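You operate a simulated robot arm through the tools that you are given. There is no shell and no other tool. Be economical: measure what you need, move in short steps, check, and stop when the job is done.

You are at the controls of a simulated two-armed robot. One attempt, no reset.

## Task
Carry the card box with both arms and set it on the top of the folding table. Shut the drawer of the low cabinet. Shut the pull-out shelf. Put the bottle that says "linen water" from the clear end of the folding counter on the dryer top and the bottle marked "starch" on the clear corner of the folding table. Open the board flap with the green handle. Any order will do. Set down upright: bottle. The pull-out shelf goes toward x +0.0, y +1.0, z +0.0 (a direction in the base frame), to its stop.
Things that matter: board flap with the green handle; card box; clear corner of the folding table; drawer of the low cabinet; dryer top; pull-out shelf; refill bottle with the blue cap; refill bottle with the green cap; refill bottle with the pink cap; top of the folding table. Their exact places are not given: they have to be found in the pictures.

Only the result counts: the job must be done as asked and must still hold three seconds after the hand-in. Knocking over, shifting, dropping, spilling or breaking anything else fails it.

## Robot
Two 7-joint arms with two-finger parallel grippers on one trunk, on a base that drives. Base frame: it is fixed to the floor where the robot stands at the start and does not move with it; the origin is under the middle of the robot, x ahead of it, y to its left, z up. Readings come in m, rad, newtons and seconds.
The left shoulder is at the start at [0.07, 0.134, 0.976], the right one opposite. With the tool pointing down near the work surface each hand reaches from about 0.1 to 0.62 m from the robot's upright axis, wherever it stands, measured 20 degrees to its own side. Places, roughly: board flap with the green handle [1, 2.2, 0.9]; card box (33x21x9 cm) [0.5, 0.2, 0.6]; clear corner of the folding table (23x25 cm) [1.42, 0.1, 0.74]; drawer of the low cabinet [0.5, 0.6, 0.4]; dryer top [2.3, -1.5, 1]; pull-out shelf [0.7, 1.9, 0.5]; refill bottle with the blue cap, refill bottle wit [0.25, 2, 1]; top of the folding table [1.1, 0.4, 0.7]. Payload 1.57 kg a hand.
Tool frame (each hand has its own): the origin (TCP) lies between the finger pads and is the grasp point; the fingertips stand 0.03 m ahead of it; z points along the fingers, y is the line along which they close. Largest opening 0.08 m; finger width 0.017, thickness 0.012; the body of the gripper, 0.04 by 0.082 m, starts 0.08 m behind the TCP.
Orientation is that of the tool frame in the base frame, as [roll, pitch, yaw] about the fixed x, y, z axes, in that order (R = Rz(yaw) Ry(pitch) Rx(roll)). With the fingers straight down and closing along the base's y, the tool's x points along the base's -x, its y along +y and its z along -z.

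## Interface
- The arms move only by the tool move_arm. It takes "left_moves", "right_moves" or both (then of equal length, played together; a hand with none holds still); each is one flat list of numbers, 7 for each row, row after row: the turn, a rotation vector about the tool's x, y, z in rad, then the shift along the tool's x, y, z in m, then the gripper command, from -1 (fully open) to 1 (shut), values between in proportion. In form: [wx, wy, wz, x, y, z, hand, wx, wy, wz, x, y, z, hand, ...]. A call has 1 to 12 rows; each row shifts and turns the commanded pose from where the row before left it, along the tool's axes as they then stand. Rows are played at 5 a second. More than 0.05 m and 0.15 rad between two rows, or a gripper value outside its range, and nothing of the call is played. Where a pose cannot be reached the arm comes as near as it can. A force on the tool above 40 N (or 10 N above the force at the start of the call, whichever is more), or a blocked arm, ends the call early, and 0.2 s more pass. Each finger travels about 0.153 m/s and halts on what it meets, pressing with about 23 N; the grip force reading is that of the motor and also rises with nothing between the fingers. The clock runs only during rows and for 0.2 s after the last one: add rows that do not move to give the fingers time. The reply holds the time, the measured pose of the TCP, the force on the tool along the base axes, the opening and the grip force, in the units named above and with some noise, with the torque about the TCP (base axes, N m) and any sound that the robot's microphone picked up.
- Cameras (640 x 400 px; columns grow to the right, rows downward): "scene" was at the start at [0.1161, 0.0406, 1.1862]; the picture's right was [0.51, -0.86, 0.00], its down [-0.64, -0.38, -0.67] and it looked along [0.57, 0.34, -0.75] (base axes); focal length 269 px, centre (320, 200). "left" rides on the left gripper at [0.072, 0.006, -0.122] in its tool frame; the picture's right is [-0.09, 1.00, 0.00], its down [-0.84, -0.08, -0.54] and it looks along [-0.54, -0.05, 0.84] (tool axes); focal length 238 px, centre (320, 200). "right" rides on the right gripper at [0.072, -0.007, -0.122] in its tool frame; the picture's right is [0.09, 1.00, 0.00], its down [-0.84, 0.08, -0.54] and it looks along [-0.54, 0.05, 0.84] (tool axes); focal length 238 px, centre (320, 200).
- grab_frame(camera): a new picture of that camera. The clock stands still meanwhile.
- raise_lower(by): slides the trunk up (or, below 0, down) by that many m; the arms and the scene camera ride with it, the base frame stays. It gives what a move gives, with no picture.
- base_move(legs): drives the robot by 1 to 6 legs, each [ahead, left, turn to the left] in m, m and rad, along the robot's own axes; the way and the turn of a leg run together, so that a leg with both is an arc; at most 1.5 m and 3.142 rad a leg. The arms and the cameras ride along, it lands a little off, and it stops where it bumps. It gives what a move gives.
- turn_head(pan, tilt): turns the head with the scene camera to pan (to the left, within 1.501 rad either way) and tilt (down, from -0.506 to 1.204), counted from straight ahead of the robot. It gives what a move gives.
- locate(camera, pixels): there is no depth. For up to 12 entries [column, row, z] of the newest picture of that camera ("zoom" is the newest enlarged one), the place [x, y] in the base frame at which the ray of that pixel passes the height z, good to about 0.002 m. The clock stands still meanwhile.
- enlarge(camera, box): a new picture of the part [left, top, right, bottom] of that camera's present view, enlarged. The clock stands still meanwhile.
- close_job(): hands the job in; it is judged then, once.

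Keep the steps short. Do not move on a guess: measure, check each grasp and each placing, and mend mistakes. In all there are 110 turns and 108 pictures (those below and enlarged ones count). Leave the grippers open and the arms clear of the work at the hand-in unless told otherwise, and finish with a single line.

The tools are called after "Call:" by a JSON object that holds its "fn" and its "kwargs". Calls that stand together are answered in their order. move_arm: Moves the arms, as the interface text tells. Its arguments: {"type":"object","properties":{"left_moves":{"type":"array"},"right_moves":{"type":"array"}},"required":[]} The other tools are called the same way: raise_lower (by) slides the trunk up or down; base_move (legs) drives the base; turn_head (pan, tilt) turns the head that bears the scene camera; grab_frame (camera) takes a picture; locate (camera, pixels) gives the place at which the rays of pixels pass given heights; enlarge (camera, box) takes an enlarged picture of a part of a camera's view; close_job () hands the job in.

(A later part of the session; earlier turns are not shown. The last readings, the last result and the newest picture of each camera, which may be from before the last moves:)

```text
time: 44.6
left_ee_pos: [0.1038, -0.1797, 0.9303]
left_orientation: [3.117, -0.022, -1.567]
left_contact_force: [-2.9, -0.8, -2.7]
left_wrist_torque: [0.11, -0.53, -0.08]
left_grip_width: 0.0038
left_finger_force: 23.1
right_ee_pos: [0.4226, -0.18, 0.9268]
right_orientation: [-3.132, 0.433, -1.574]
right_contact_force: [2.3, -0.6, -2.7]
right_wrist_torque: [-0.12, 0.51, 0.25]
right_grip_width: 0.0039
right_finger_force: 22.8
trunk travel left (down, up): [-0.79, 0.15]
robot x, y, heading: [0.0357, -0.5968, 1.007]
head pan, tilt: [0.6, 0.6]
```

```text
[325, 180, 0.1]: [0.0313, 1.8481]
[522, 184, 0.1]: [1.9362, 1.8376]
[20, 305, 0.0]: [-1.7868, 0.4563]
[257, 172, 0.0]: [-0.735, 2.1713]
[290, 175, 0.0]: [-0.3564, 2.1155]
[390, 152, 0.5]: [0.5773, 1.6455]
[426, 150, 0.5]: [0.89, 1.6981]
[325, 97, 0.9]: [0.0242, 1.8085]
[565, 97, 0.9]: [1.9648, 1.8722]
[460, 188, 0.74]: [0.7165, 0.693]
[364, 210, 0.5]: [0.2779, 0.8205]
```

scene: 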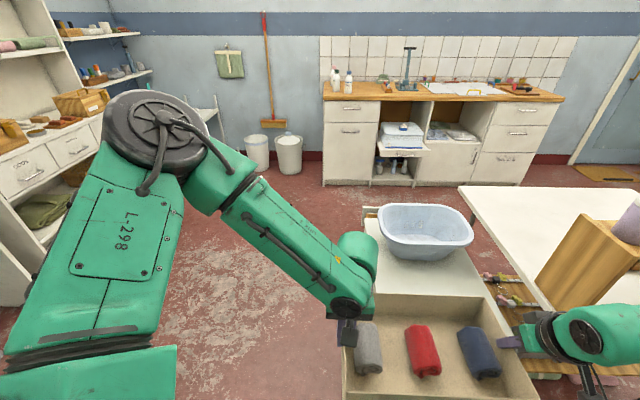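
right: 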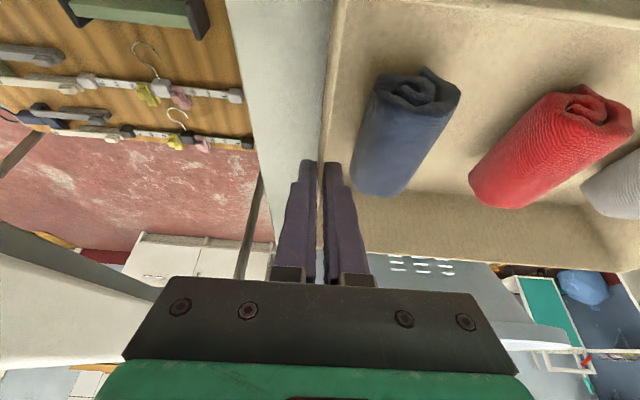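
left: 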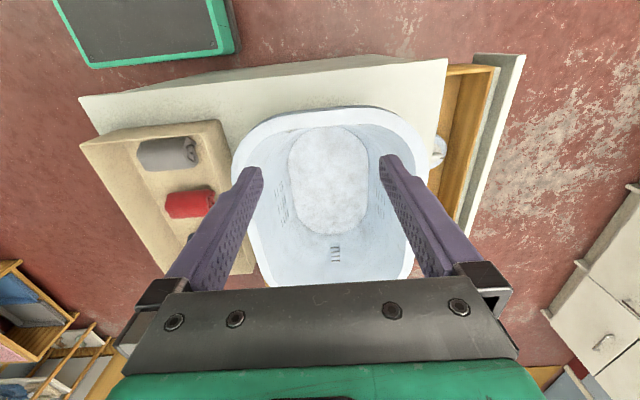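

Path is clear around the cabinet's west side. I drive: face +x, back, strafe left to y≈1.2, ahead to x≈1.0, turn to face −y.

Call:
{"fn": "base_move", "kwargs": {"legs": [[0, 0, -1.007], [-0.4, 0, 0], [0, 1.4, 0], [0, 0.4, 0], [1.37, 0, 0], [0, 0, -1.571]]}}

Call:
{"fn": "turn_head", "kwargs": {"pan": 0.0, "tilt": 0.8}}

Call:
{"fn": "grab_frame", "kwargs": {"camera": "scene"}}

```text
time: 68.7
left_ee_pos: [1.1997, 0.8181, 0.9298]
left_orientation: [3.114, -0.023, 2.144]
left_contact_force: [2.9, 1.2, -2.2]
left_wrist_torque: [-0.26, 0.4, -0.09]
left_grip_width: 0.004
left_finger_force: 23.1
right_ee_pos: [0.9302, 0.6478, 0.9275]
right_orientation: [-3.131, 0.432, 2.135]
right_contact_force: [-2.7, -1.7, -1.2]
right_wrist_torque: [0.29, -0.34, 0.26]
right_grip_width: 0.0038
right_finger_force: 22.8
trunk travel left (down, up): [-0.79, 0.15]
robot x, y, heading: [1.029, 1.2017, -1.566]
head pan, tilt: [0.6, 0.6]
```

```text
time: 69.7
left_ee_pos: [1.2001, 0.8188, 0.9286]
left_orientation: [3.115, -0.021, 2.145]
left_contact_force: [1.8, -0.1, -1.2]
left_wrist_torque: [-0.37, 0.39, -0.09]
left_grip_width: 0.0037
left_finger_force: 23.2
right_ee_pos: [0.9313, 0.6476, 0.9252]
right_orientation: [-3.131, 0.434, 2.136]
right_contact_force: [-1.8, -0.2, -1.8]
right_wrist_torque: [0.37, -0.35, 0.26]
right_grip_width: 0.0037
right_finger_force: 23.4
trunk travel left (down, up): [-0.79, 0.15]
robot x, y, heading: [1.031, 1.2047, -1.564]
head pan, tilt: [0.0, 0.799]
```

```text
77 pictures are left
```

scene: 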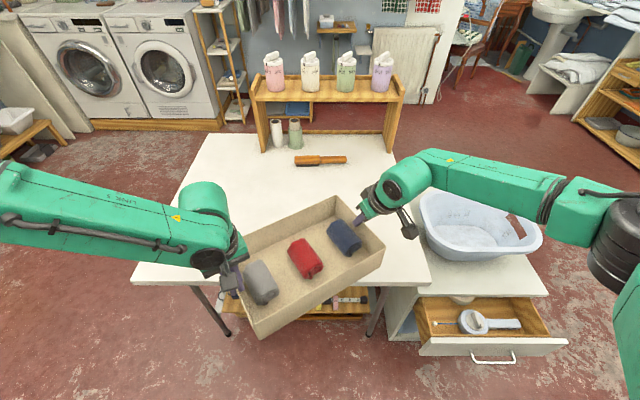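

Call:
{"fn": "locate", "kwargs": {"camera": "scene", "pixels": [[295, 160, 0.75], [347, 160, 0.75], [320, 165, 0.74], [133, 282, 0.74], [431, 285, 0.74], [215, 135, 0.74], [275, 147, 0.74], [297, 147, 0.74], [265, 150, 0.74], [393, 150, 0.74], [245, 230, 0.74]]}}

Call:
{"fn": "base_move", "kwargs": {"legs": [[0.23, -0.066, 0]]}}

Call:
{"fn": "grab_frame", "kwargs": {"camera": "scene"}}

```text
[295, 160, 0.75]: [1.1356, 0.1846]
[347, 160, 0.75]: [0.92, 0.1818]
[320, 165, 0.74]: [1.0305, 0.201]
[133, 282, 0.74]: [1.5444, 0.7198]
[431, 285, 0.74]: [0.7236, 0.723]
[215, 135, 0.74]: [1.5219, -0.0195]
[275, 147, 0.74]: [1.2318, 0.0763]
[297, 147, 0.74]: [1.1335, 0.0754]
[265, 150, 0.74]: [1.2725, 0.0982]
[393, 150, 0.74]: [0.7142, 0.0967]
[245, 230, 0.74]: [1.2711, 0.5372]
```

```text
time: 71.4
left_ee_pos: [1.1349, 0.5935, 0.9304]
left_orientation: [3.115, -0.023, 2.145]
left_contact_force: [1.0, 0.7, -1.0]
left_wrist_torque: [-0.26, 0.43, -0.07]
left_grip_width: 0.0036
left_finger_force: 23.2
right_ee_pos: [0.8648, 0.4219, 0.9273]
right_orientation: [-3.129, 0.434, 2.138]
right_contact_force: [-2.4, -0.2, -2.3]
right_wrist_torque: [0.27, -0.39, 0.26]
right_grip_width: 0.0038
right_finger_force: 22.7
trunk travel left (down, up): [-0.79, 0.15]
robot x, y, heading: [0.9597, 0.9752, -1.562]
head pan, tilt: [0.0, 0.799]
```

```text
76 pictures are left
```

scene: 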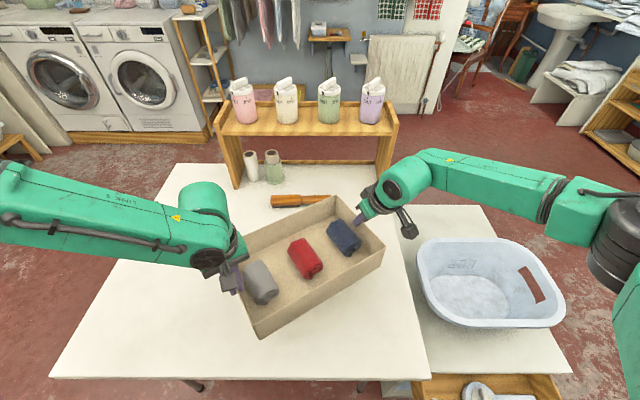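

The box is centred at (1.0, 0.51) above the table; I lower by trunk.

Call:
{"fn": "raise_lower", "kwargs": {"by": -0.085}}

Call:
{"fn": "raise_lower", "kwargs": {"by": -0.015}}

Call:
{"fn": "enlarge", "kwargs": {"camera": "scene", "box": [190, 160, 430, 350]}}

```text
time: 72.6
left_ee_pos: [1.134, 0.592, 0.8447]
left_orientation: [3.115, -0.022, 2.145]
left_contact_force: [1.2, 0.3, -1.4]
left_wrist_torque: [-0.4, 0.4, -0.08]
left_grip_width: 0.0037
left_finger_force: 23.2
right_ee_pos: [0.8649, 0.4218, 0.8424]
right_orientation: [-3.132, 0.433, 2.137]
right_contact_force: [-1.7, -0.4, -1.6]
right_wrist_torque: [0.38, -0.34, 0.29]
right_grip_width: 0.0035
right_finger_force: 23.0
trunk travel left (down, up): [-0.705, 0.235]
robot x, y, heading: [0.9592, 0.9821, -1.564]
head pan, tilt: [0.0, 0.799]
```

```text
time: 73.3
left_ee_pos: [1.1356, 0.5925, 0.8314]
left_orientation: [3.115, -0.019, 2.145]
left_contact_force: [4.1, -1.4, 2.9]
left_wrist_torque: [-0.81, 0.1, -0.03]
left_grip_width: 0.0037
left_finger_force: 24.0
right_ee_pos: [0.8653, 0.4227, 0.8299]
right_orientation: [-3.13, 0.438, 2.138]
right_contact_force: [-2.4, -2.2, 10.3]
right_wrist_torque: [-0.25, -0.59, 0.28]
right_grip_width: 0.0037
right_finger_force: 23.7
trunk travel left (down, up): [-0.69, 0.25]
robot x, y, heading: [0.9665, 0.9767, -1.565]
head pan, tilt: [0.0, 0.799]
```

```text
2.11 times, centred on (310, 255) of scene
```

zoom: 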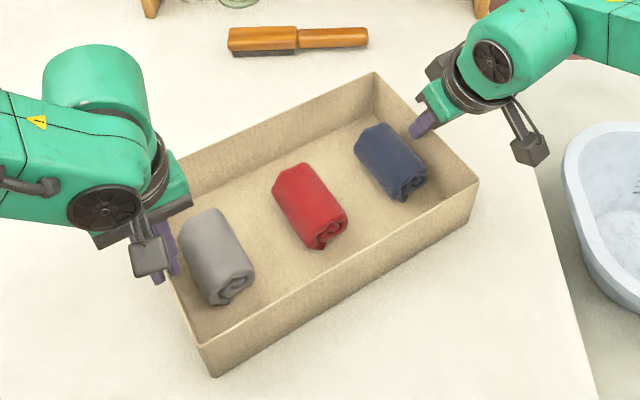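

It rests on the table (upward forces). Release with a small opening and raise.

Call:
{"fn": "move_arm", "kwargs": {"right_moves": [0, 0, 0, 0, 0, 0, 0.5, 0, 0, 0, 0, 0, 0, 0.5], "left_moves": [0, 0, 0, 0, 0, 0, 0.5, 0, 0, 0, 0, 0, 0, 0.5]}}

Call:
{"fn": "raise_lower", "kwargs": {"by": 0.13}}

Call:
{"fn": "grab_frame", "kwargs": {"camera": "scene"}}

```text
time: 73.9
left_ee_pos: [1.1338, 0.593, 0.8303]
left_orientation: [3.116, -0.023, 2.144]
left_contact_force: [0.4, 0.0, 0.2]
left_wrist_torque: [0.03, 0.04, 0.04]
left_grip_width: 0.0198
left_finger_force: 0.0
right_ee_pos: [0.8642, 0.4218, 0.828]
right_orientation: [-3.131, 0.434, 2.135]
right_contact_force: [-3.2, -2.2, 6.6]
right_wrist_torque: [0.01, -0.08, -0.07]
right_grip_width: 0.0171
right_finger_force: 0.1
trunk travel left (down, up): [-0.69, 0.25]
robot x, y, heading: [0.9595, 0.9801, -1.564]
head pan, tilt: [0.0, 0.799]
```

```text
time: 75.4
left_ee_pos: [1.134, 0.5936, 0.9594]
left_orientation: [3.116, -0.024, 2.146]
left_contact_force: [-0.4, -0.2, 0.1]
left_wrist_torque: [0.0, 0.01, 0.05]
left_grip_width: 0.0199
left_finger_force: 0.0
right_ee_pos: [0.8646, 0.4212, 0.9563]
right_orientation: [-3.131, 0.435, 2.136]
right_contact_force: [-0.6, 0.2, -0.2]
right_wrist_torque: [0.03, 0.0, -0.01]
right_grip_width: 0.02
right_finger_force: 0.1
trunk travel left (down, up): [-0.82, 0.12]
robot x, y, heading: [0.9616, 0.9737, -1.566]
head pan, tilt: [0.0, 0.799]
```

```text
74 pictures are left
```

scene: 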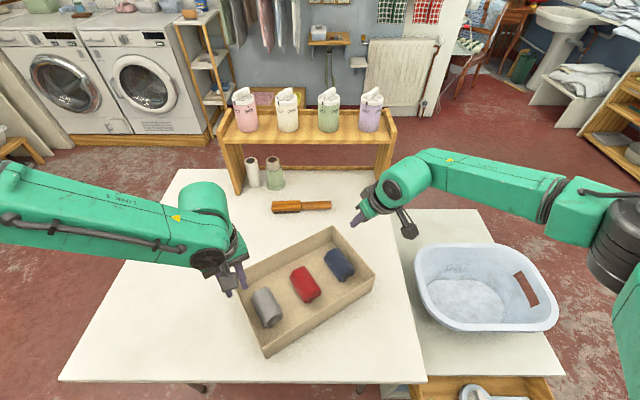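

The box is down well. Next the drawer: I back off, move right to stand before it, straighten the hands and look.

Call:
{"fn": "base_move", "kwargs": {"legs": [[-0.28, 0, 0], [0, -0.5, 0]]}}

Call:
{"fn": "move_arm", "kwargs": {"right_moves": [0, 0.145, 0, 0, 0, 0, 0.5, 0, 0.145, 0, 0, 0, 0, 0.5, 0, 0.145, 0, 0, 0, 0, 0.5, 0, 0, 0.141, 0, 0, 0, 1, 0, 0, 0.141, 0, 0, 0, 1, 0, 0, 0.141, 0, 0, 0, 1, 0, 0, 0.141, 0, 0, 0, 1], "left_moves": [0, 0, 0.141, 0, 0, 0, 0.5, 0, 0, 0.141, 0, 0, 0, 0.5, 0, 0, 0.141, 0, 0, 0, 0.5, 0, 0, 0.141, 0, 0, 0, -1, 0, 0, 0, 0, 0, 0, -1, 0, 0, 0, 0, 0, 0, -1, 0, 0, 0, 0, 0, 0, -1]}}

Call:
{"fn": "turn_head", "kwargs": {"pan": -0.2, "tilt": 0.9}}

Call:
{"fn": "grab_frame", "kwargs": {"camera": "scene"}}

```text
time: 80.0
left_ee_pos: [0.6301, 0.8736, 0.9601]
left_orientation: [3.116, -0.024, 2.152]
left_contact_force: [0.9, 0.8, -0.2]
left_wrist_torque: [0.03, 0.01, -0.04]
left_grip_width: 0.02
left_finger_force: 0.0
right_ee_pos: [0.362, 0.7012, 0.9581]
right_orientation: [-3.13, 0.432, 2.146]
right_contact_force: [0.3, -0.5, -0.8]
right_wrist_torque: [-0.01, -0.02, 0.02]
right_grip_width: 0.0199
right_finger_force: 0.0
trunk travel left (down, up): [-0.82, 0.12]
robot x, y, heading: [0.4531, 1.2556, -1.559]
head pan, tilt: [0.0, 0.799]
```

```text
time: 81.6
left_ee_pos: [0.6312, 0.8746, 0.9597]
left_orientation: [3.13, -0.033, 1.587]
left_contact_force: [0.1, -0.1, -1.1]
left_wrist_torque: [-0.01, 0.02, 0.0]
left_grip_width: 0.0799
left_finger_force: 0.0
right_ee_pos: [0.3621, 0.7008, 0.9566]
right_orientation: [2.908, 0.368, 1.533]
right_contact_force: [0.9, 0.2, -0.2]
right_wrist_torque: [-0.04, -0.02, -0.02]
right_grip_width: 0.0002
right_finger_force: 21.4
right hand out of reach, approached as far as the arm can: row 1, 2, 3
trunk travel left (down, up): [-0.82, 0.12]
robot x, y, heading: [0.4524, 1.258, -1.557]
head pan, tilt: [0.0, 0.799]
```

```text
time: 82.3
left_ee_pos: [0.6306, 0.8737, 0.9586]
left_orientation: [3.13, -0.032, 1.589]
left_contact_force: [-0.6, 0.5, -0.1]
left_wrist_torque: [0.03, -0.04, -0.04]
left_grip_width: 0.08
left_finger_force: 0.2
right_ee_pos: [0.3615, 0.7, 0.9572]
right_orientation: [2.908, 0.368, 1.536]
right_contact_force: [0.3, 0.7, -0.8]
right_wrist_torque: [-0.02, -0.02, -0.01]
right_grip_width: 0.0
right_finger_force: 21.2
trunk travel left (down, up): [-0.82, 0.12]
robot x, y, heading: [0.4576, 1.2562, -1.56]
head pan, tilt: [-0.201, 0.901]
```

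```text
73 pictures are left
```

scene: 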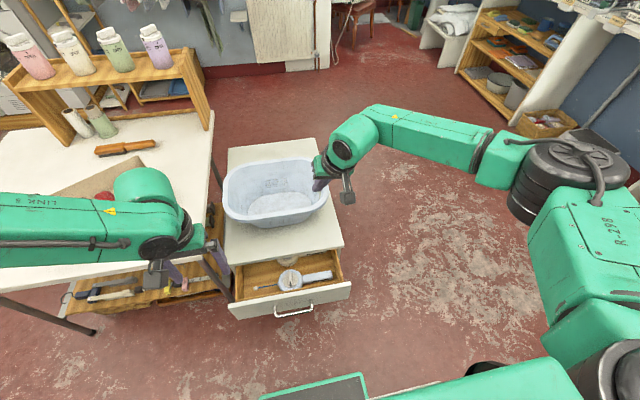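

Call:
{"fn": "locate", "kwargs": {"camera": "scene", "pixels": [[229, 307, 0.52], [351, 283, 0.52], [232, 319, 0.42], [350, 299, 0.42], [232, 262, 0.56], [343, 245, 0.56], [293, 316, 0.46], [275, 316, 0.46], [313, 309, 0.46]]}}

Call:
{"fn": "enlarge", "kwargs": {"camera": "scene", "box": [200, 230, 380, 340]}}

```text
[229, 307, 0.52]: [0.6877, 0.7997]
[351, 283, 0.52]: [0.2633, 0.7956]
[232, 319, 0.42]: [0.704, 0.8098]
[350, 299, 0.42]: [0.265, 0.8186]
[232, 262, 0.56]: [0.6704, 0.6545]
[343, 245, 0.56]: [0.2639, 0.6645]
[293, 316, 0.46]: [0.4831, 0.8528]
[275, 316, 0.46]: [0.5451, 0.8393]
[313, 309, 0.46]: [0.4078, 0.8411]
```

```text
3.56 times, centred on (290, 285) of scene
```

zoom: 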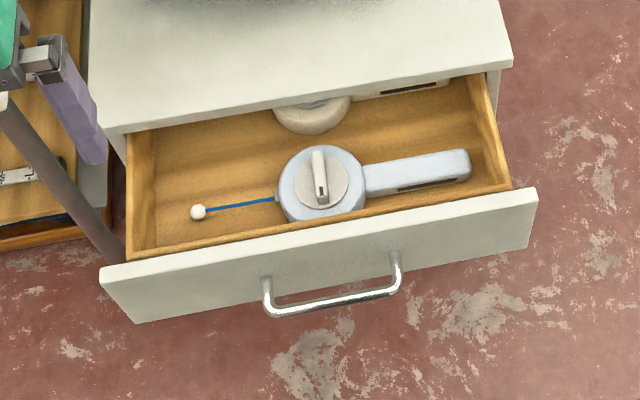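

I retract the right hand 0.2 m toward the robot and straighten it.

Call:
{"fn": "move_arm", "kwargs": {"right_moves": [0, 0, 0, 0.0373, 0.002, -0.0143, 1, 0, 0, 0, 0.0373, 0.002, -0.0143, 1, 0, 0, 0, 0.0373, 0.002, -0.0143, 1, 0, 0, 0, 0.0373, 0.002, -0.0143, 1, 0, 0, 0, 0.0373, 0.002, -0.0143, 1, 0.075, 0.124, 0.003, 0, 0, 0, 1, 0.075, 0.124, 0.003, 0, 0, 0, 1, 0.075, 0.124, 0.003, 0, 0, 0, 1]}}

```text
time: 84.1
left_ee_pos: [0.6314, 0.8737, 0.9595]
left_orientation: [3.132, -0.033, 1.589]
left_contact_force: [-0.6, 0.7, -0.1]
left_wrist_torque: [0.02, -0.03, -0.04]
left_grip_width: 0.0799
left_finger_force: 0.0
right_ee_pos: [0.3627, 0.9001, 0.9567]
right_orientation: [-3.139, -0.004, 1.57]
right_contact_force: [0.2, -0.2, 0.5]
right_wrist_torque: [0.0, 0.02, 0.0]
right_grip_width: 0.0001
right_finger_force: 21.1
trunk travel left (down, up): [-0.82, 0.12]
robot x, y, heading: [0.457, 1.2578, -1.556]
head pan, tilt: [-0.201, 0.901]
```

Call:
{"fn": "raise_lower", "kwargs": {"by": -0.3}}

Call:
{"fn": "move_arm", "kwargs": {"right_moves": [0, 0, 0, 0, 0, 0.048, 1, 0, 0, 0, 0, 0, 0.048, 1, 0, 0, 0, 0, 0, 0.048, 1, 0, 0, 0, 0, 0, 0.044, 1]}}

Call:
{"fn": "grab_frame", "kwargs": {"camera": "scene"}}

```text
time: 87.1
left_ee_pos: [0.6286, 0.8741, 0.6603]
left_orientation: [3.131, -0.034, 1.588]
left_contact_force: [-0.1, -0.1, -0.3]
left_wrist_torque: [-0.01, 0.0, -0.02]
left_grip_width: 0.0803
left_finger_force: 0.0
right_ee_pos: [0.3625, 0.9006, 0.6569]
right_orientation: [3.141, -0.001, 1.57]
right_contact_force: [0.0, -1.0, -0.5]
right_wrist_torque: [0.01, 0.01, -0.02]
right_grip_width: 0.0001
right_finger_force: 21.8
trunk travel left (down, up): [-0.52, 0.42]
robot x, y, heading: [0.4504, 1.2587, -1.558]
head pan, tilt: [-0.201, 0.901]
```

```text
time: 88.1
left_ee_pos: [0.6294, 0.8733, 0.6585]
left_orientation: [3.13, -0.034, 1.587]
left_contact_force: [0.1, 0.4, 0.2]
left_wrist_torque: [0.02, -0.01, 0.01]
left_grip_width: 0.08
left_finger_force: 0.1
right_ee_pos: [0.3624, 0.9002, 0.4685]
right_orientation: [3.141, -0.002, 1.568]
right_contact_force: [0.1, 0.1, -0.1]
right_wrist_torque: [0.02, -0.02, -0.01]
right_grip_width: 0.0002
right_finger_force: 21.5
trunk travel left (down, up): [-0.52, 0.42]
robot x, y, heading: [0.4526, 1.2569, -1.556]
head pan, tilt: [-0.201, 0.901]
```

```text
71 pictures are left
```

scene: 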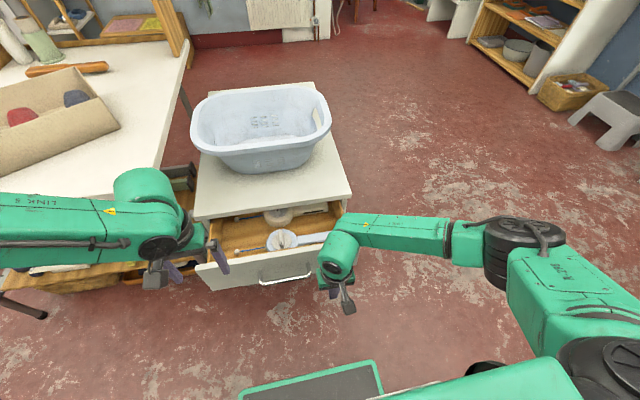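

I raise the left hand clear of the table and lower the right a bit, then push by driving ahead.

Call:
{"fn": "move_arm", "kwargs": {"right_moves": [0, 0, 0, 0, 0, 0.02, 1, 0, 0, 0, 0, 0, 0, 1, 0, 0, 0, 0, 0, 0, 1, 0, 0, 0, 0, 0, 0, 1], "left_moves": [0, 0, 0, 0, 0, -0.05, -1, 0, 0, 0, 0, 0, -0.05, -1, 0, 0, 0, 0, 0, -0.05, -1, 0, 0, 0, 0, 0, -0.05, -1]}}

Call:
{"fn": "base_move", "kwargs": {"legs": [[0.12, 0, 0]]}}

Call:
{"fn": "grab_frame", "kwargs": {"camera": "scene"}}

```text
time: 89.1
left_ee_pos: [0.6277, 0.8681, 0.8568]
left_orientation: [3.131, -0.033, 1.587]
left_contact_force: [-0.6, -0.2, 0.0]
left_wrist_torque: [0.01, 0.0, -0.01]
left_grip_width: 0.08
left_finger_force: 0.0
right_ee_pos: [0.3625, 0.9022, 0.4479]
right_orientation: [3.141, 0.0, 1.57]
right_contact_force: [-0.6, -0.2, -0.4]
right_wrist_torque: [-0.02, -0.01, 0.01]
right_grip_width: 0.0001
right_finger_force: 21.4
trunk travel left (down, up): [-0.52, 0.42]
robot x, y, heading: [0.453, 1.2606, -1.558]
head pan, tilt: [-0.201, 0.901]
```

```text
time: 90.4
left_ee_pos: [0.63, 0.746, 0.8571]
left_orientation: [3.131, -0.034, 1.589]
left_contact_force: [-0.4, -0.1, 0.2]
left_wrist_torque: [0.02, -0.02, 0.01]
left_grip_width: 0.0801
left_finger_force: 0.0
right_ee_pos: [0.3647, 0.7813, 0.4464]
right_orientation: [3.141, -0.002, 1.571]
right_contact_force: [-0.4, -0.4, -0.8]
right_wrist_torque: [-0.03, 0.04, 0.01]
right_grip_width: 0.0
right_finger_force: 21.1
trunk travel left (down, up): [-0.52, 0.42]
robot x, y, heading: [0.4581, 1.1329, -1.558]
head pan, tilt: [-0.201, 0.901]
```

```text
70 pictures are left
```

scene: 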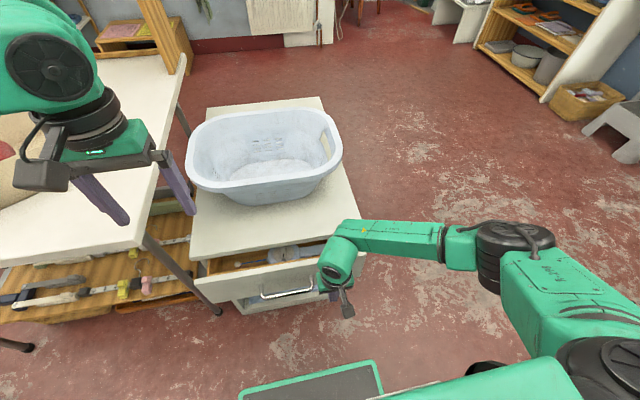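

Call:
{"fn": "base_move", "kwargs": {"legs": [[0.06, 0, 0], [0.05, 0, 0], [0.04, 0, 0]]}}

Call:
{"fn": "enlarge", "kwargs": {"camera": "scene", "box": [160, 180, 400, 330]}}

```text
time: 91.8
left_ee_pos: [0.632, 0.6646, 0.8576]
left_orientation: [3.131, -0.032, 1.588]
left_contact_force: [1.0, -0.5, -0.2]
left_wrist_torque: [0.0, -0.01, -0.01]
left_grip_width: 0.08
left_finger_force: 0.1
right_ee_pos: [0.3669, 0.7095, 0.4458]
right_orientation: [-3.138, -0.024, 1.575]
right_contact_force: [1.3, 7.2, 3.2]
right_wrist_torque: [-1.18, 0.17, -0.06]
right_grip_width: 0.0001
right_finger_force: 21.6
trunk travel left (down, up): [-0.52, 0.42]
robot x, y, heading: [0.4556, 1.0497, -1.558]
head pan, tilt: [-0.201, 0.901]
stopped in leg 2: the force on the tool passed its limit (the readings are from after the stop); the commanded pose is now the measured one
```

```text
2.67 times, centred on (280, 255) of scene
```

zoom: 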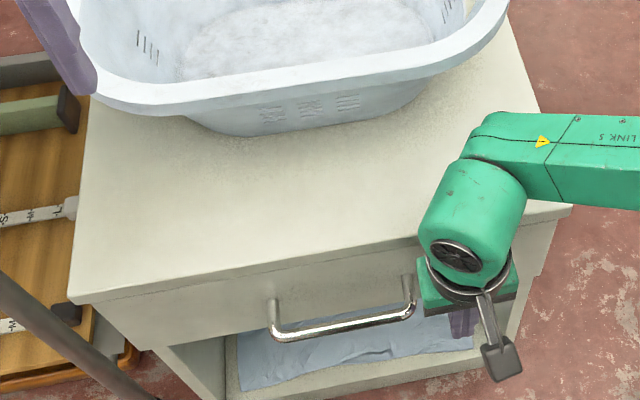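

The stop may be the hand body touching the cabinet top's edge. I back off a little and look.

Call:
{"fn": "base_move", "kwargs": {"legs": [[-0.12, 0, 0]]}}

Call:
{"fn": "enlarge", "kwargs": {"camera": "scene", "box": [160, 180, 400, 330]}}

Call:
{"fn": "grab_frame", "kwargs": {"camera": "right"}}

```text
time: 93.0
left_ee_pos: [0.6308, 0.7837, 0.8575]
left_orientation: [3.131, -0.034, 1.589]
left_contact_force: [-0.6, -0.8, 0.9]
left_wrist_torque: [-0.01, 0.02, 0.02]
left_grip_width: 0.0802
left_finger_force: 0.0
right_ee_pos: [0.3658, 0.8265, 0.4455]
right_orientation: [-3.141, -0.023, 1.576]
right_contact_force: [0.3, 0.2, 0.7]
right_wrist_torque: [-0.02, 0.0, -0.02]
right_grip_width: 0.0
right_finger_force: 21.3
trunk travel left (down, up): [-0.52, 0.42]
robot x, y, heading: [0.453, 1.1743, -1.556]
head pan, tilt: [-0.201, 0.901]
```

```text
2.67 times, centred on (280, 255) of scene
```

zoom: 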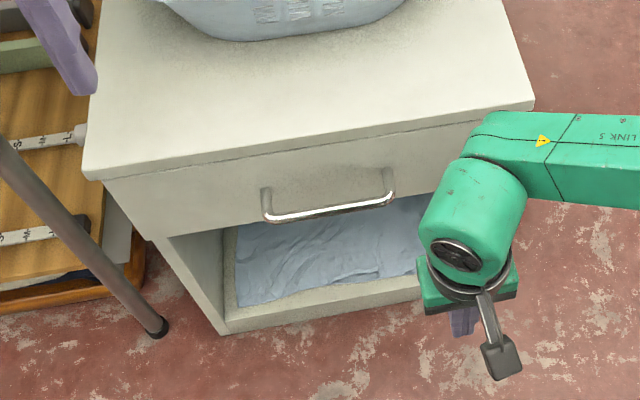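

```text
67 pictures are left
```

right: 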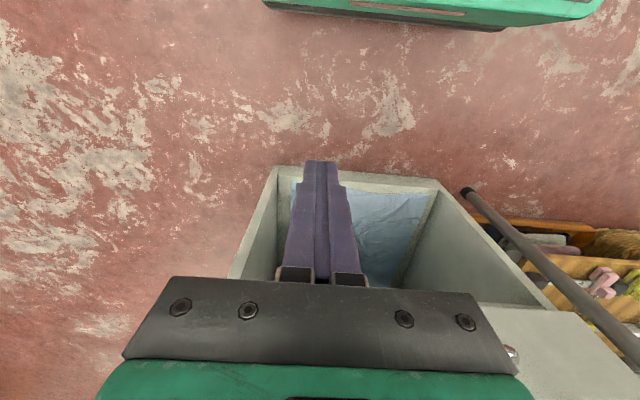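

The drawer looks about flush; to be sure I push once more with the fingers tilted so only the tips lead.

Call:
{"fn": "move_arm", "kwargs": {"right_moves": [0, 0, 0, 0, 0, -0.035, 1, 0, -0.145, 0, 0, 0, 0, 1, 0, -0.145, 0, 0, 0, 0, 1, 0, -0.145, 0, 0, 0, 0, 1, 0, -0.145, 0, 0, 0, 0, 1]}}

Call:
{"fn": "base_move", "kwargs": {"legs": [[0.1, 0, 0], [0.06, 0, 0]]}}

Call:
{"fn": "enlarge", "kwargs": {"camera": "scene", "box": [160, 180, 400, 330]}}

```text
time: 94.2
left_ee_pos: [0.6313, 0.7831, 0.8552]
left_orientation: [3.132, -0.037, 1.59]
left_contact_force: [-0.1, -0.9, 0.0]
left_wrist_torque: [0.02, -0.01, 0.01]
left_grip_width: 0.08
left_finger_force: 0.0
right_ee_pos: [0.3656, 0.8267, 0.4815]
right_orientation: [-3.139, 0.558, 1.578]
right_contact_force: [0.3, 0.6, -0.4]
right_wrist_torque: [0.0, 0.01, 0.03]
right_grip_width: 0.0
right_finger_force: 21.7
trunk travel left (down, up): [-0.52, 0.42]
robot x, y, heading: [0.4564, 1.1723, -1.555]
head pan, tilt: [-0.201, 0.901]
```

```text
time: 96.0
left_ee_pos: [0.6317, 0.6288, 0.8571]
left_orientation: [3.13, -0.033, 1.588]
left_contact_force: [0.1, -0.7, -0.6]
left_wrist_torque: [-0.01, -0.02, 0.03]
left_grip_width: 0.0798
left_finger_force: 0.0
right_ee_pos: [0.3684, 0.6852, 0.4767]
right_orientation: [3.139, 0.522, 1.577]
right_contact_force: [0.5, 0.1, 0.5]
right_wrist_torque: [0.0, -0.02, 0.02]
right_grip_width: 0.0001
right_finger_force: 21.1
trunk travel left (down, up): [-0.52, 0.42]
robot x, y, heading: [0.4568, 1.016, -1.561]
head pan, tilt: [-0.201, 0.901]
stopped in leg 2: the force on the tool passed its limit (the readings are from after the stop); the commanded pose is now the measured one
```

```text
2.67 times, centred on (280, 255) of scene
```

zoom: 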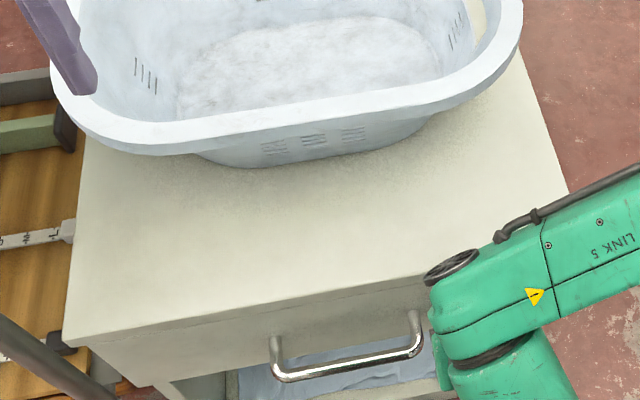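

Call:
{"fn": "base_move", "kwargs": {"legs": [[-0.24, 0, 0]]}}

Call:
{"fn": "enlarge", "kwargs": {"camera": "scene", "box": [160, 150, 400, 300]}}

```text
time: 97.8
left_ee_pos: [0.6294, 0.8708, 0.8568]
left_orientation: [3.132, -0.033, 1.593]
left_contact_force: [0.3, -0.6, 1.0]
left_wrist_torque: [0.02, 0.0, 0.03]
left_grip_width: 0.0802
left_finger_force: 0.1
right_ee_pos: [0.365, 0.9277, 0.4768]
right_orientation: [3.14, 0.523, 1.581]
right_contact_force: [-0.6, 0.4, 1.2]
right_wrist_torque: [0.02, -0.03, 0.0]
right_grip_width: 0.0002
right_finger_force: 21.4
trunk travel left (down, up): [-0.52, 0.42]
robot x, y, heading: [0.4545, 1.2589, -1.557]
head pan, tilt: [-0.201, 0.901]
```

```text
2.67 times, centred on (280, 225) of scene
```

zoom: 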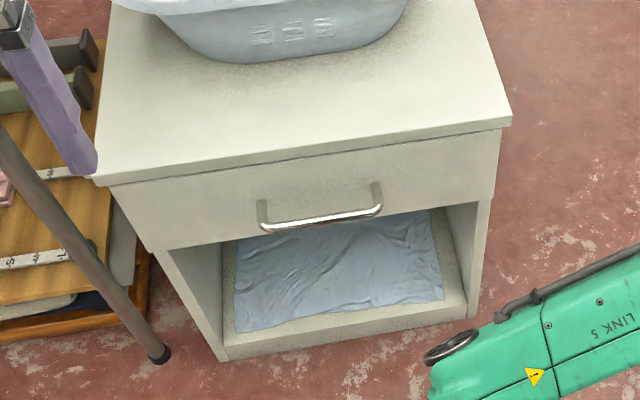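

The drawer is fully shut. I straighten the right hand, raise the trunk, and turn round to the counter with the pull-out shelf.

Call:
{"fn": "move_arm", "kwargs": {"right_moves": [0, 0.135, 0, 0, 0, 0, 1, 0, 0.135, 0, 0, 0, 0, 1, 0, 0.135, 0, 0, 0, 0, 1, 0, 0.12, 0, 0, 0, 0, 1, 0, 0, 0, 0, 0, -0.05, 1, 0, 0, 0, 0, 0, -0.05, 1, 0, 0, 0, 0, 0, -0.05, 1]}}

Call:
{"fn": "raise_lower", "kwargs": {"by": 0.25}}

Call:
{"fn": "base_move", "kwargs": {"legs": [[0, 0, -1.6], [0, 0, -1.54]]}}

Call:
{"fn": "turn_head", "kwargs": {"pan": -0.1, "tilt": 0.6}}

Call:
{"fn": "grab_frame", "kwargs": {"camera": "scene"}}

```text
time: 99.4
left_ee_pos: [0.631, 0.8716, 0.8575]
left_orientation: [3.131, -0.034, 1.592]
left_contact_force: [0.2, 0.3, 0.0]
left_wrist_torque: [0.02, 0.01, 0.0]
left_grip_width: 0.0799
left_finger_force: 0.1
right_ee_pos: [0.3656, 0.9291, 0.6269]
right_orientation: [-3.141, -0.005, 1.581]
right_contact_force: [0.1, -0.3, -0.3]
right_wrist_torque: [0.02, 0.0, 0.01]
right_grip_width: 0.0
right_finger_force: 21.1
trunk travel left (down, up): [-0.52, 0.42]
robot x, y, heading: [0.453, 1.2611, -1.554]
head pan, tilt: [-0.201, 0.901]
```

```text
time: 102.0
left_ee_pos: [0.6285, 0.87, 1.1074]
left_orientation: [3.132, -0.037, 1.592]
left_contact_force: [0.4, -0.7, -0.3]
left_wrist_torque: [0.02, 0.0, 0.0]
left_grip_width: 0.08
left_finger_force: 0.0
right_ee_pos: [0.3651, 0.9265, 0.8774]
right_orientation: [3.14, -0.003, 1.581]
right_contact_force: [-0.7, -0.1, 1.2]
right_wrist_torque: [-0.03, 0.0, 0.02]
right_grip_width: 0.0
right_finger_force: 21.6
trunk travel left (down, up): [-0.77, 0.17]
robot x, y, heading: [0.4566, 1.2571, -1.552]
head pan, tilt: [-0.201, 0.901]
```

```text
time: 110.1
left_ee_pos: [0.288, 1.649, 1.1067]
left_orientation: [3.132, -0.036, -1.571]
left_contact_force: [0.4, -0.8, 0.3]
left_wrist_torque: [0.0, 0.01, -0.01]
left_grip_width: 0.08
left_finger_force: 0.1
right_ee_pos: [0.5513, 1.5873, 0.877]
right_orientation: [3.14, -0.005, -1.581]
right_contact_force: [0.3, 0.0, -0.6]
right_wrist_torque: [-0.04, 0.0, 0.02]
right_grip_width: 0.0002
right_finger_force: 21.4
trunk travel left (down, up): [-0.77, 0.17]
robot x, y, heading: [0.455, 1.2601, 1.565]
head pan, tilt: [-0.201, 0.901]
```

```text
time: 110.9
left_ee_pos: [0.2875, 1.6501, 1.1068]
left_orientation: [3.131, -0.033, -1.571]
left_contact_force: [-0.5, 0.3, -0.6]
left_wrist_torque: [0.01, 0.0, 0.04]
left_grip_width: 0.08
left_finger_force: 0.2
right_ee_pos: [0.5506, 1.5875, 0.8779]
right_orientation: [3.14, -0.004, -1.583]
right_contact_force: [0.3, -0.3, 0.1]
right_wrist_torque: [0.01, -0.03, -0.01]
right_grip_width: 0.0
right_finger_force: 21.5
trunk travel left (down, up): [-0.77, 0.17]
robot x, y, heading: [0.4541, 1.2601, 1.564]
head pan, tilt: [-0.099, 0.6]
```

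```text
64 pictures are left
```

scene: 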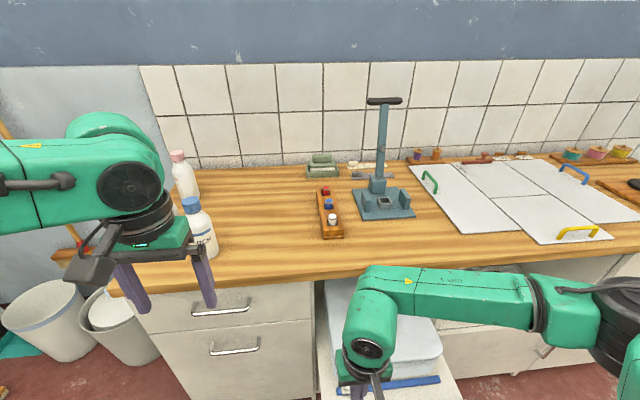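

Call:
{"fn": "enlarge", "kwargs": {"camera": "scene", "box": [390, 130, 640, 270]}}

Call:
{"fn": "turn_head", "kwargs": {"pan": 0.4, "tilt": 0.6}}

Call:
{"fn": "grab_frame", "kwargs": {"camera": "scene"}}

Call:
{"fn": "turn_head", "kwargs": {"pan": -0.5, "tilt": 1.0}}

Call:
{"fn": "grab_frame", "kwargs": {"camera": "scene"}}

```text
2.56 times, centred on (515, 200) of scene
```

zoom: 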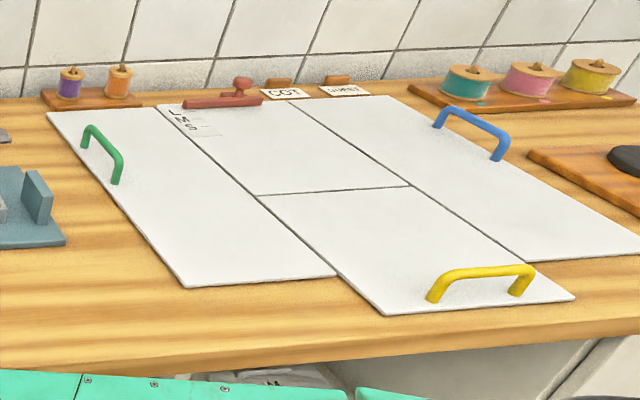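

```text
time: 111.8
left_ee_pos: [0.2883, 1.6496, 1.1077]
left_orientation: [3.131, -0.034, -1.569]
left_contact_force: [0.7, 0.3, -1.3]
left_wrist_torque: [-0.03, -0.02, 0.0]
left_grip_width: 0.0801
left_finger_force: 0.0
right_ee_pos: [0.5518, 1.5878, 0.8782]
right_orientation: [3.137, -0.001, -1.581]
right_contact_force: [0.0, -0.5, 0.6]
right_wrist_torque: [0.0, 0.02, 0.03]
right_grip_width: 0.0
right_finger_force: 21.6
trunk travel left (down, up): [-0.77, 0.17]
robot x, y, heading: [0.4542, 1.2586, 1.557]
head pan, tilt: [0.4, 0.6]
```

```text
62 pictures are left
```

scene: 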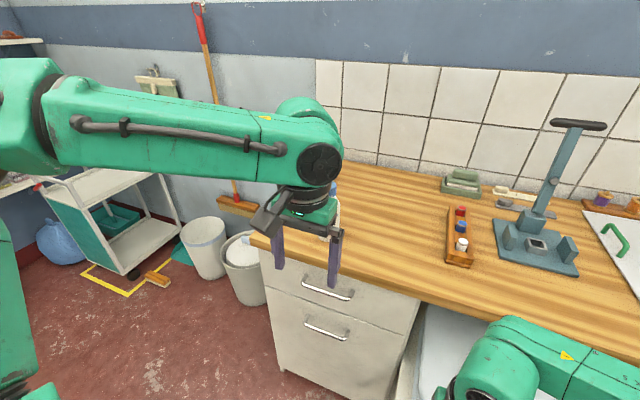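

```text
time: 113.0
left_ee_pos: [0.2879, 1.6502, 1.1074]
left_orientation: [3.13, -0.035, -1.57]
left_contact_force: [0.0, -0.1, -0.1]
left_wrist_torque: [-0.01, 0.01, 0.01]
left_grip_width: 0.08
left_finger_force: 0.0
right_ee_pos: [0.5511, 1.5862, 0.8772]
right_orientation: [3.139, -0.003, -1.58]
right_contact_force: [-1.5, 0.5, -1.2]
right_wrist_torque: [0.0, -0.02, 0.0]
right_grip_width: 0.0
right_finger_force: 21.3
trunk travel left (down, up): [-0.77, 0.17]
robot x, y, heading: [0.4513, 1.2574, 1.563]
head pan, tilt: [-0.499, 1.0]
```

```text
61 pictures are left
```

scene: 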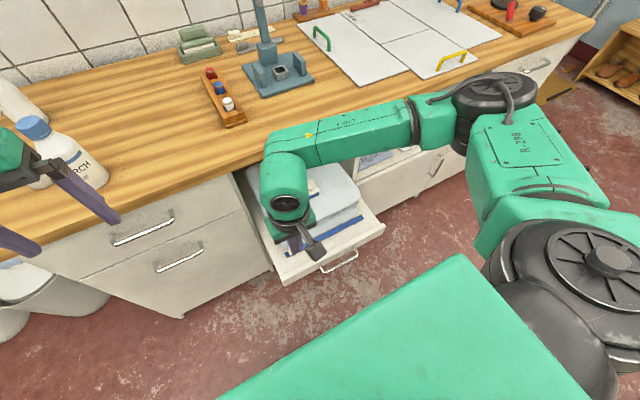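

Call:
{"fn": "enlarge", "kwargs": {"camera": "scene", "box": [220, 160, 400, 290]}}

Call:
{"fn": "locate", "kwargs": {"camera": "scene", "pixels": [[281, 272, 0.5], [385, 226, 0.5], [281, 285, 0.45], [385, 236, 0.45], [338, 268, 0.46], [0, 225, 0.9], [180, 205, 0.88]]}}

```text
3.08 times, centred on (310, 225) of scene
```

zoom: 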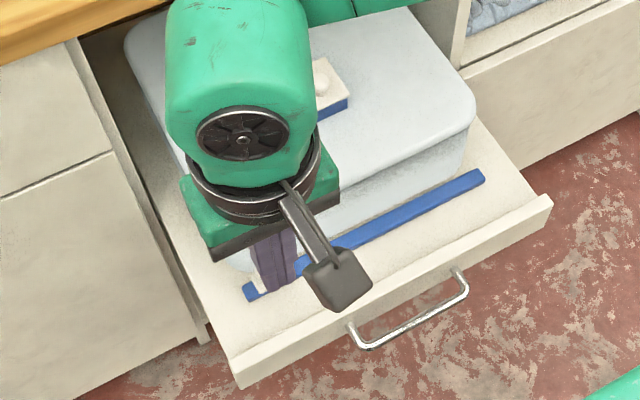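

```text
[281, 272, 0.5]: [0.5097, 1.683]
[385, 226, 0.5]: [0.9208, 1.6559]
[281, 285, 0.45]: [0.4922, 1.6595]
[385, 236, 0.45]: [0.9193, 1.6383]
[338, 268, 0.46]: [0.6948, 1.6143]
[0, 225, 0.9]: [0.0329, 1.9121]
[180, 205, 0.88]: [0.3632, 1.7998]
```

Call:
{"fn": "grab_frame", "kwargs": {"camera": "right"}}

Call:
{"fn": "locate", "kwargs": {"camera": "scene", "pixels": [[320.4, 272.1, 0.4], [320.4, 272.1, 0.5], [320.4, 272.1, 0.6], [357.4, 249.4, 0.4], [357.4, 249.4, 0.5], [357.4, 249.4, 0.6]]}}

```text
59 pictures are left
```

right: 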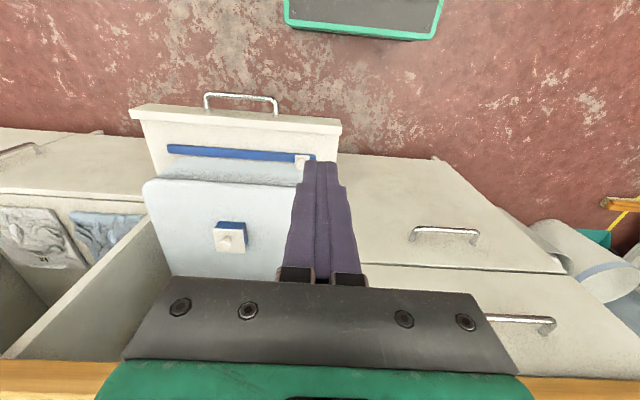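

```text
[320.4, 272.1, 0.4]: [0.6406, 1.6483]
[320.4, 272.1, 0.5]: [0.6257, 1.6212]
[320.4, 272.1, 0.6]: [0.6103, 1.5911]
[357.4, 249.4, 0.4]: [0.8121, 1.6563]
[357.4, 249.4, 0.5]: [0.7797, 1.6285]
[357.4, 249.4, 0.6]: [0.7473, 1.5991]
```

Call:
{"fn": "locate", "kwargs": {"camera": "right", "pixels": [[275, 103, 0.4], [275, 103, 0.5], [275, 103, 0.6], [207, 97, 0.4], [207, 97, 0.5], [207, 97, 0.6], [130, 109, 0.45], [341, 125, 0.45], [130, 109, 0.5], [341, 125, 0.5]]}}

```text
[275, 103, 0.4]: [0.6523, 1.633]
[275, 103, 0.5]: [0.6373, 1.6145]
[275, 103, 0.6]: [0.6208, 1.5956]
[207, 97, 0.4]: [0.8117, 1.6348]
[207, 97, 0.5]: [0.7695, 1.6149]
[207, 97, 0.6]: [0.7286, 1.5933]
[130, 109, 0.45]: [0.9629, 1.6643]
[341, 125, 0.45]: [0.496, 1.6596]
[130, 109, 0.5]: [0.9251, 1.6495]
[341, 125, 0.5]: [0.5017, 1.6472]
```

Shelf front panel: y≈1.655, top z≈0.5, x 0.505–0.92, handle x 0.63–0.79. I lower the trunk, retract/raise the left hand, and bring the closed right fingers tilted before the panel at x≈0.57.

Call:
{"fn": "move_arm", "kwargs": {"left_moves": [0, 0, 0, 0.05, 0, 0, -1, 0, 0, 0, 0.05, 0, 0, -1, 0, 0, 0, 0.05, 0, 0, -1, 0, 0, 0, 0, 0, -0.05, -1, 0, 0, 0, 0, 0, -0.05, -1, 0, 0, 0, 0, 0, -0.05, -1], "right_moves": [0, 0, 0, 0, -0.01, 0, 1, 0, 0, 0, 0, -0.01, 0, 1, 0, 0, 0, 0, 0, 0, 1, 0, 0, 0, 0, 0, 0, 1, 0, 0, 0, 0, 0, 0, 1, 0, 0, 0, 0, 0, 0, 1]}}

Call:
{"fn": "raise_lower", "kwargs": {"by": -0.25}}

Call:
{"fn": "move_arm", "kwargs": {"right_moves": [0, 0, 0, 0, 0, 0.044, 1, 0, 0, 0, 0, 0, 0.044, 1, 0, 0, 0, 0, 0, 0.04, 1, 0, -0.145, 0, 0, 0, 0, 1, 0, -0.145, 0, 0, 0, 0, 1, 0, -0.145, 0, 0, 0, 0, 1, 0, -0.145, 0, 0, 0, 0, 1]}}

Call:
{"fn": "grab_frame", "kwargs": {"camera": "scene"}}

```text
time: 114.4
left_ee_pos: [0.2979, 1.5191, 1.2818]
left_orientation: [3.126, -0.035, -1.571]
left_contact_force: [0.3, -0.6, 0.5]
left_wrist_torque: [-0.02, -0.01, -0.01]
left_grip_width: 0.0803
left_finger_force: 0.1
left hand out of reach, approached as far as the arm can: row 3
right_ee_pos: [0.5712, 1.5866, 0.8773]
right_orientation: [3.139, -0.001, -1.582]
right_contact_force: [0.5, -0.4, -0.4]
right_wrist_torque: [0.04, -0.03, 0.01]
right_grip_width: 0.0
right_finger_force: 21.3
trunk travel left (down, up): [-0.77, 0.17]
robot x, y, heading: [0.4552, 1.2603, 1.57]
head pan, tilt: [-0.499, 1.0]
```

```text
time: 117.0
left_ee_pos: [0.296, 1.5198, 1.0315]
left_orientation: [3.13, -0.032, -1.571]
left_contact_force: [-0.3, -1.2, 0.0]
left_wrist_torque: [0.03, 0.01, -0.04]
left_grip_width: 0.0799
left_finger_force: 0.1
right_ee_pos: [0.571, 1.5874, 0.6277]
right_orientation: [3.139, -0.002, -1.58]
right_contact_force: [-0.4, 0.5, -0.2]
right_wrist_torque: [-0.01, 0.01, -0.05]
right_grip_width: 0.0
right_finger_force: 21.3
trunk travel left (down, up): [-0.52, 0.42]
robot x, y, heading: [0.4568, 1.2604, 1.561]
head pan, tilt: [-0.499, 1.0]
```

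```text
time: 118.6
left_ee_pos: [0.293, 1.5222, 1.0297]
left_orientation: [3.134, -0.036, -1.571]
left_contact_force: [-0.3, 1.1, -0.2]
left_wrist_torque: [-0.02, -0.06, 0.01]
left_grip_width: 0.0799
left_finger_force: 0.1
right_ee_pos: [0.5666, 1.5901, 0.5]
right_orientation: [3.14, 0.579, -1.58]
right_contact_force: [0.1, -0.5, -0.5]
right_wrist_torque: [0.04, 0.0, 0.02]
right_grip_width: 0.0
right_finger_force: 21.2
trunk travel left (down, up): [-0.52, 0.42]
robot x, y, heading: [0.4506, 1.26, 1.564]
head pan, tilt: [-0.499, 1.0]
```

```text
58 pictures are left
```

scene: 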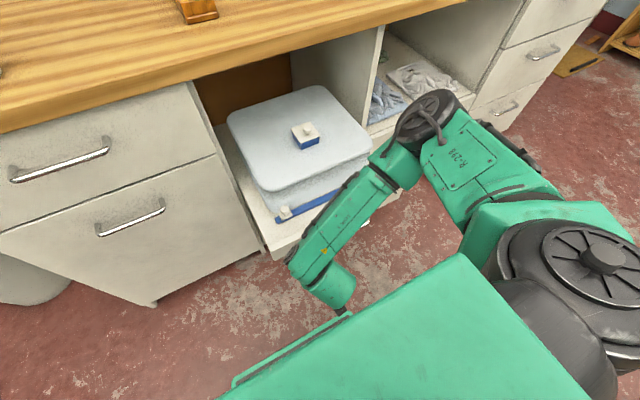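

Call:
{"fn": "grab_frame", "kwargs": {"camera": "right"}}

```text
57 pictures are left
```

right: 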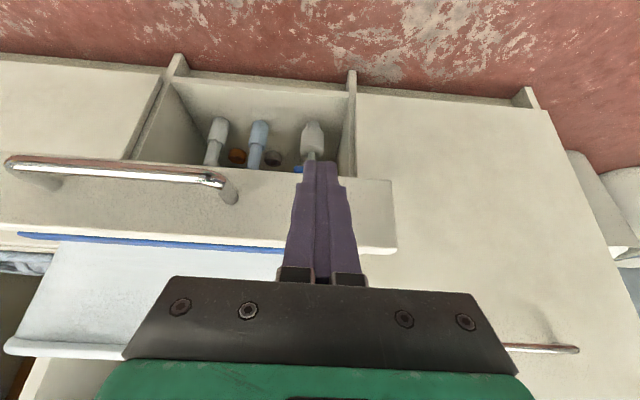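

The tips point at the panel's bottom edge; I raise them 0.025 and then drive ahead to push.

Call:
{"fn": "move_arm", "kwargs": {"right_moves": [0, 0, 0, -0.0137, 0, -0.0209, 1]}}

Call:
{"fn": "base_move", "kwargs": {"legs": [[0.1, 0, 0]]}}

Call:
{"fn": "grab_frame", "kwargs": {"camera": "right"}}

Call:
{"fn": "grab_frame", "kwargs": {"camera": "scene"}}

```text
time: 119.0
left_ee_pos: [0.2961, 1.5208, 1.031]
left_orientation: [3.133, -0.033, -1.576]
left_contact_force: [-0.5, 0.0, 1.1]
left_wrist_torque: [0.0, 0.01, -0.02]
left_grip_width: 0.0799
left_finger_force: 0.0
right_ee_pos: [0.5711, 1.5896, 0.5258]
right_orientation: [3.141, 0.577, -1.583]
right_contact_force: [0.1, -0.5, 0.6]
right_wrist_torque: [0.03, -0.01, 0.01]
right_grip_width: 0.0001
right_finger_force: 20.7
trunk travel left (down, up): [-0.52, 0.42]
robot x, y, heading: [0.4502, 1.2579, 1.565]
head pan, tilt: [-0.499, 1.0]
```

```text
time: 120.2
left_ee_pos: [0.2975, 1.625, 1.0308]
left_orientation: [3.131, -0.033, -1.572]
left_contact_force: [-0.9, -0.3, -0.5]
left_wrist_torque: [-0.03, 0.01, -0.01]
left_grip_width: 0.0798
left_finger_force: 0.1
right_ee_pos: [0.5719, 1.6921, 0.5248]
right_orientation: [3.14, 0.576, -1.585]
right_contact_force: [0.0, -0.2, -0.3]
right_wrist_torque: [0.0, -0.04, 0.0]
right_grip_width: 0.0
right_finger_force: 21.1
trunk travel left (down, up): [-0.52, 0.42]
robot x, y, heading: [0.4566, 1.3613, 1.566]
head pan, tilt: [-0.499, 1.0]
```

```text
56 pictures are left
```

right: 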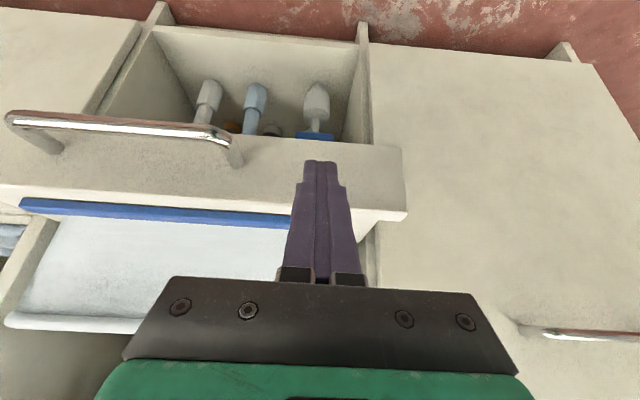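

```text
55 pictures are left
```

scene: 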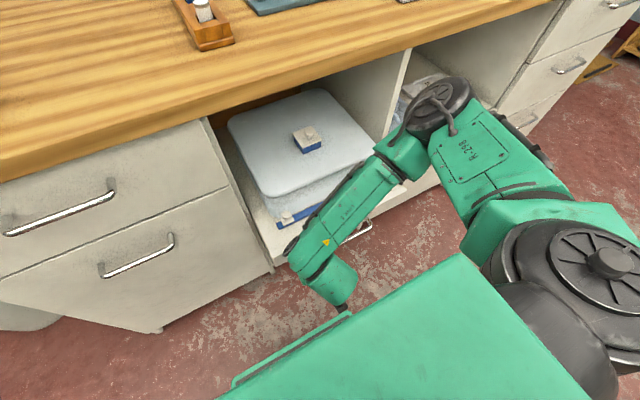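

Contact is on the panel face. I keep pushing in short legs.

Call:
{"fn": "base_move", "kwargs": {"legs": [[0.06, 0, 0], [0.05, 0, 0], [0.04, 0, 0], [0.04, 0, 0]]}}

Call:
{"fn": "grab_frame", "kwargs": {"camera": "right"}}

Call:
{"fn": "grab_frame", "kwargs": {"camera": "scene"}}

```text
time: 122.6
left_ee_pos: [0.2952, 1.7756, 1.0357]
left_orientation: [3.137, -0.016, -1.582]
left_contact_force: [-1.8, -0.8, -0.6]
left_wrist_torque: [0.02, 0.03, -0.03]
left_grip_width: 0.0803
left_finger_force: 0.0
right_ee_pos: [0.5752, 1.8376, 0.5272]
right_orientation: [-3.138, 0.56, -1.592]
right_contact_force: [0.2, -4.0, -0.7]
right_wrist_torque: [-0.14, 0.01, 0.01]
right_grip_width: 0.0001
right_finger_force: 21.6
trunk travel left (down, up): [-0.52, 0.42]
robot x, y, heading: [0.4535, 1.5332, 1.554]
head pan, tilt: [-0.499, 1.0]
stopped in leg 4: the force on the tool passed its limit (the readings are from after the stop); the commanded pose is now the measured one
```

```text
54 pictures are left
```

right: 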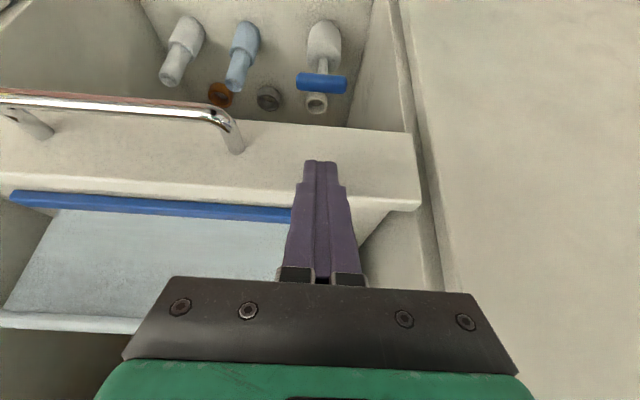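

```text
53 pictures are left
```

scene: 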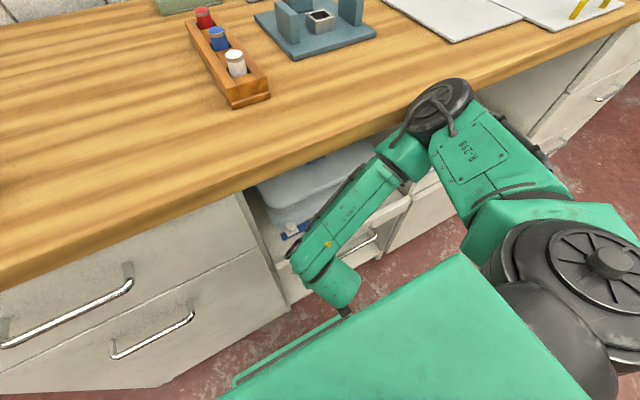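

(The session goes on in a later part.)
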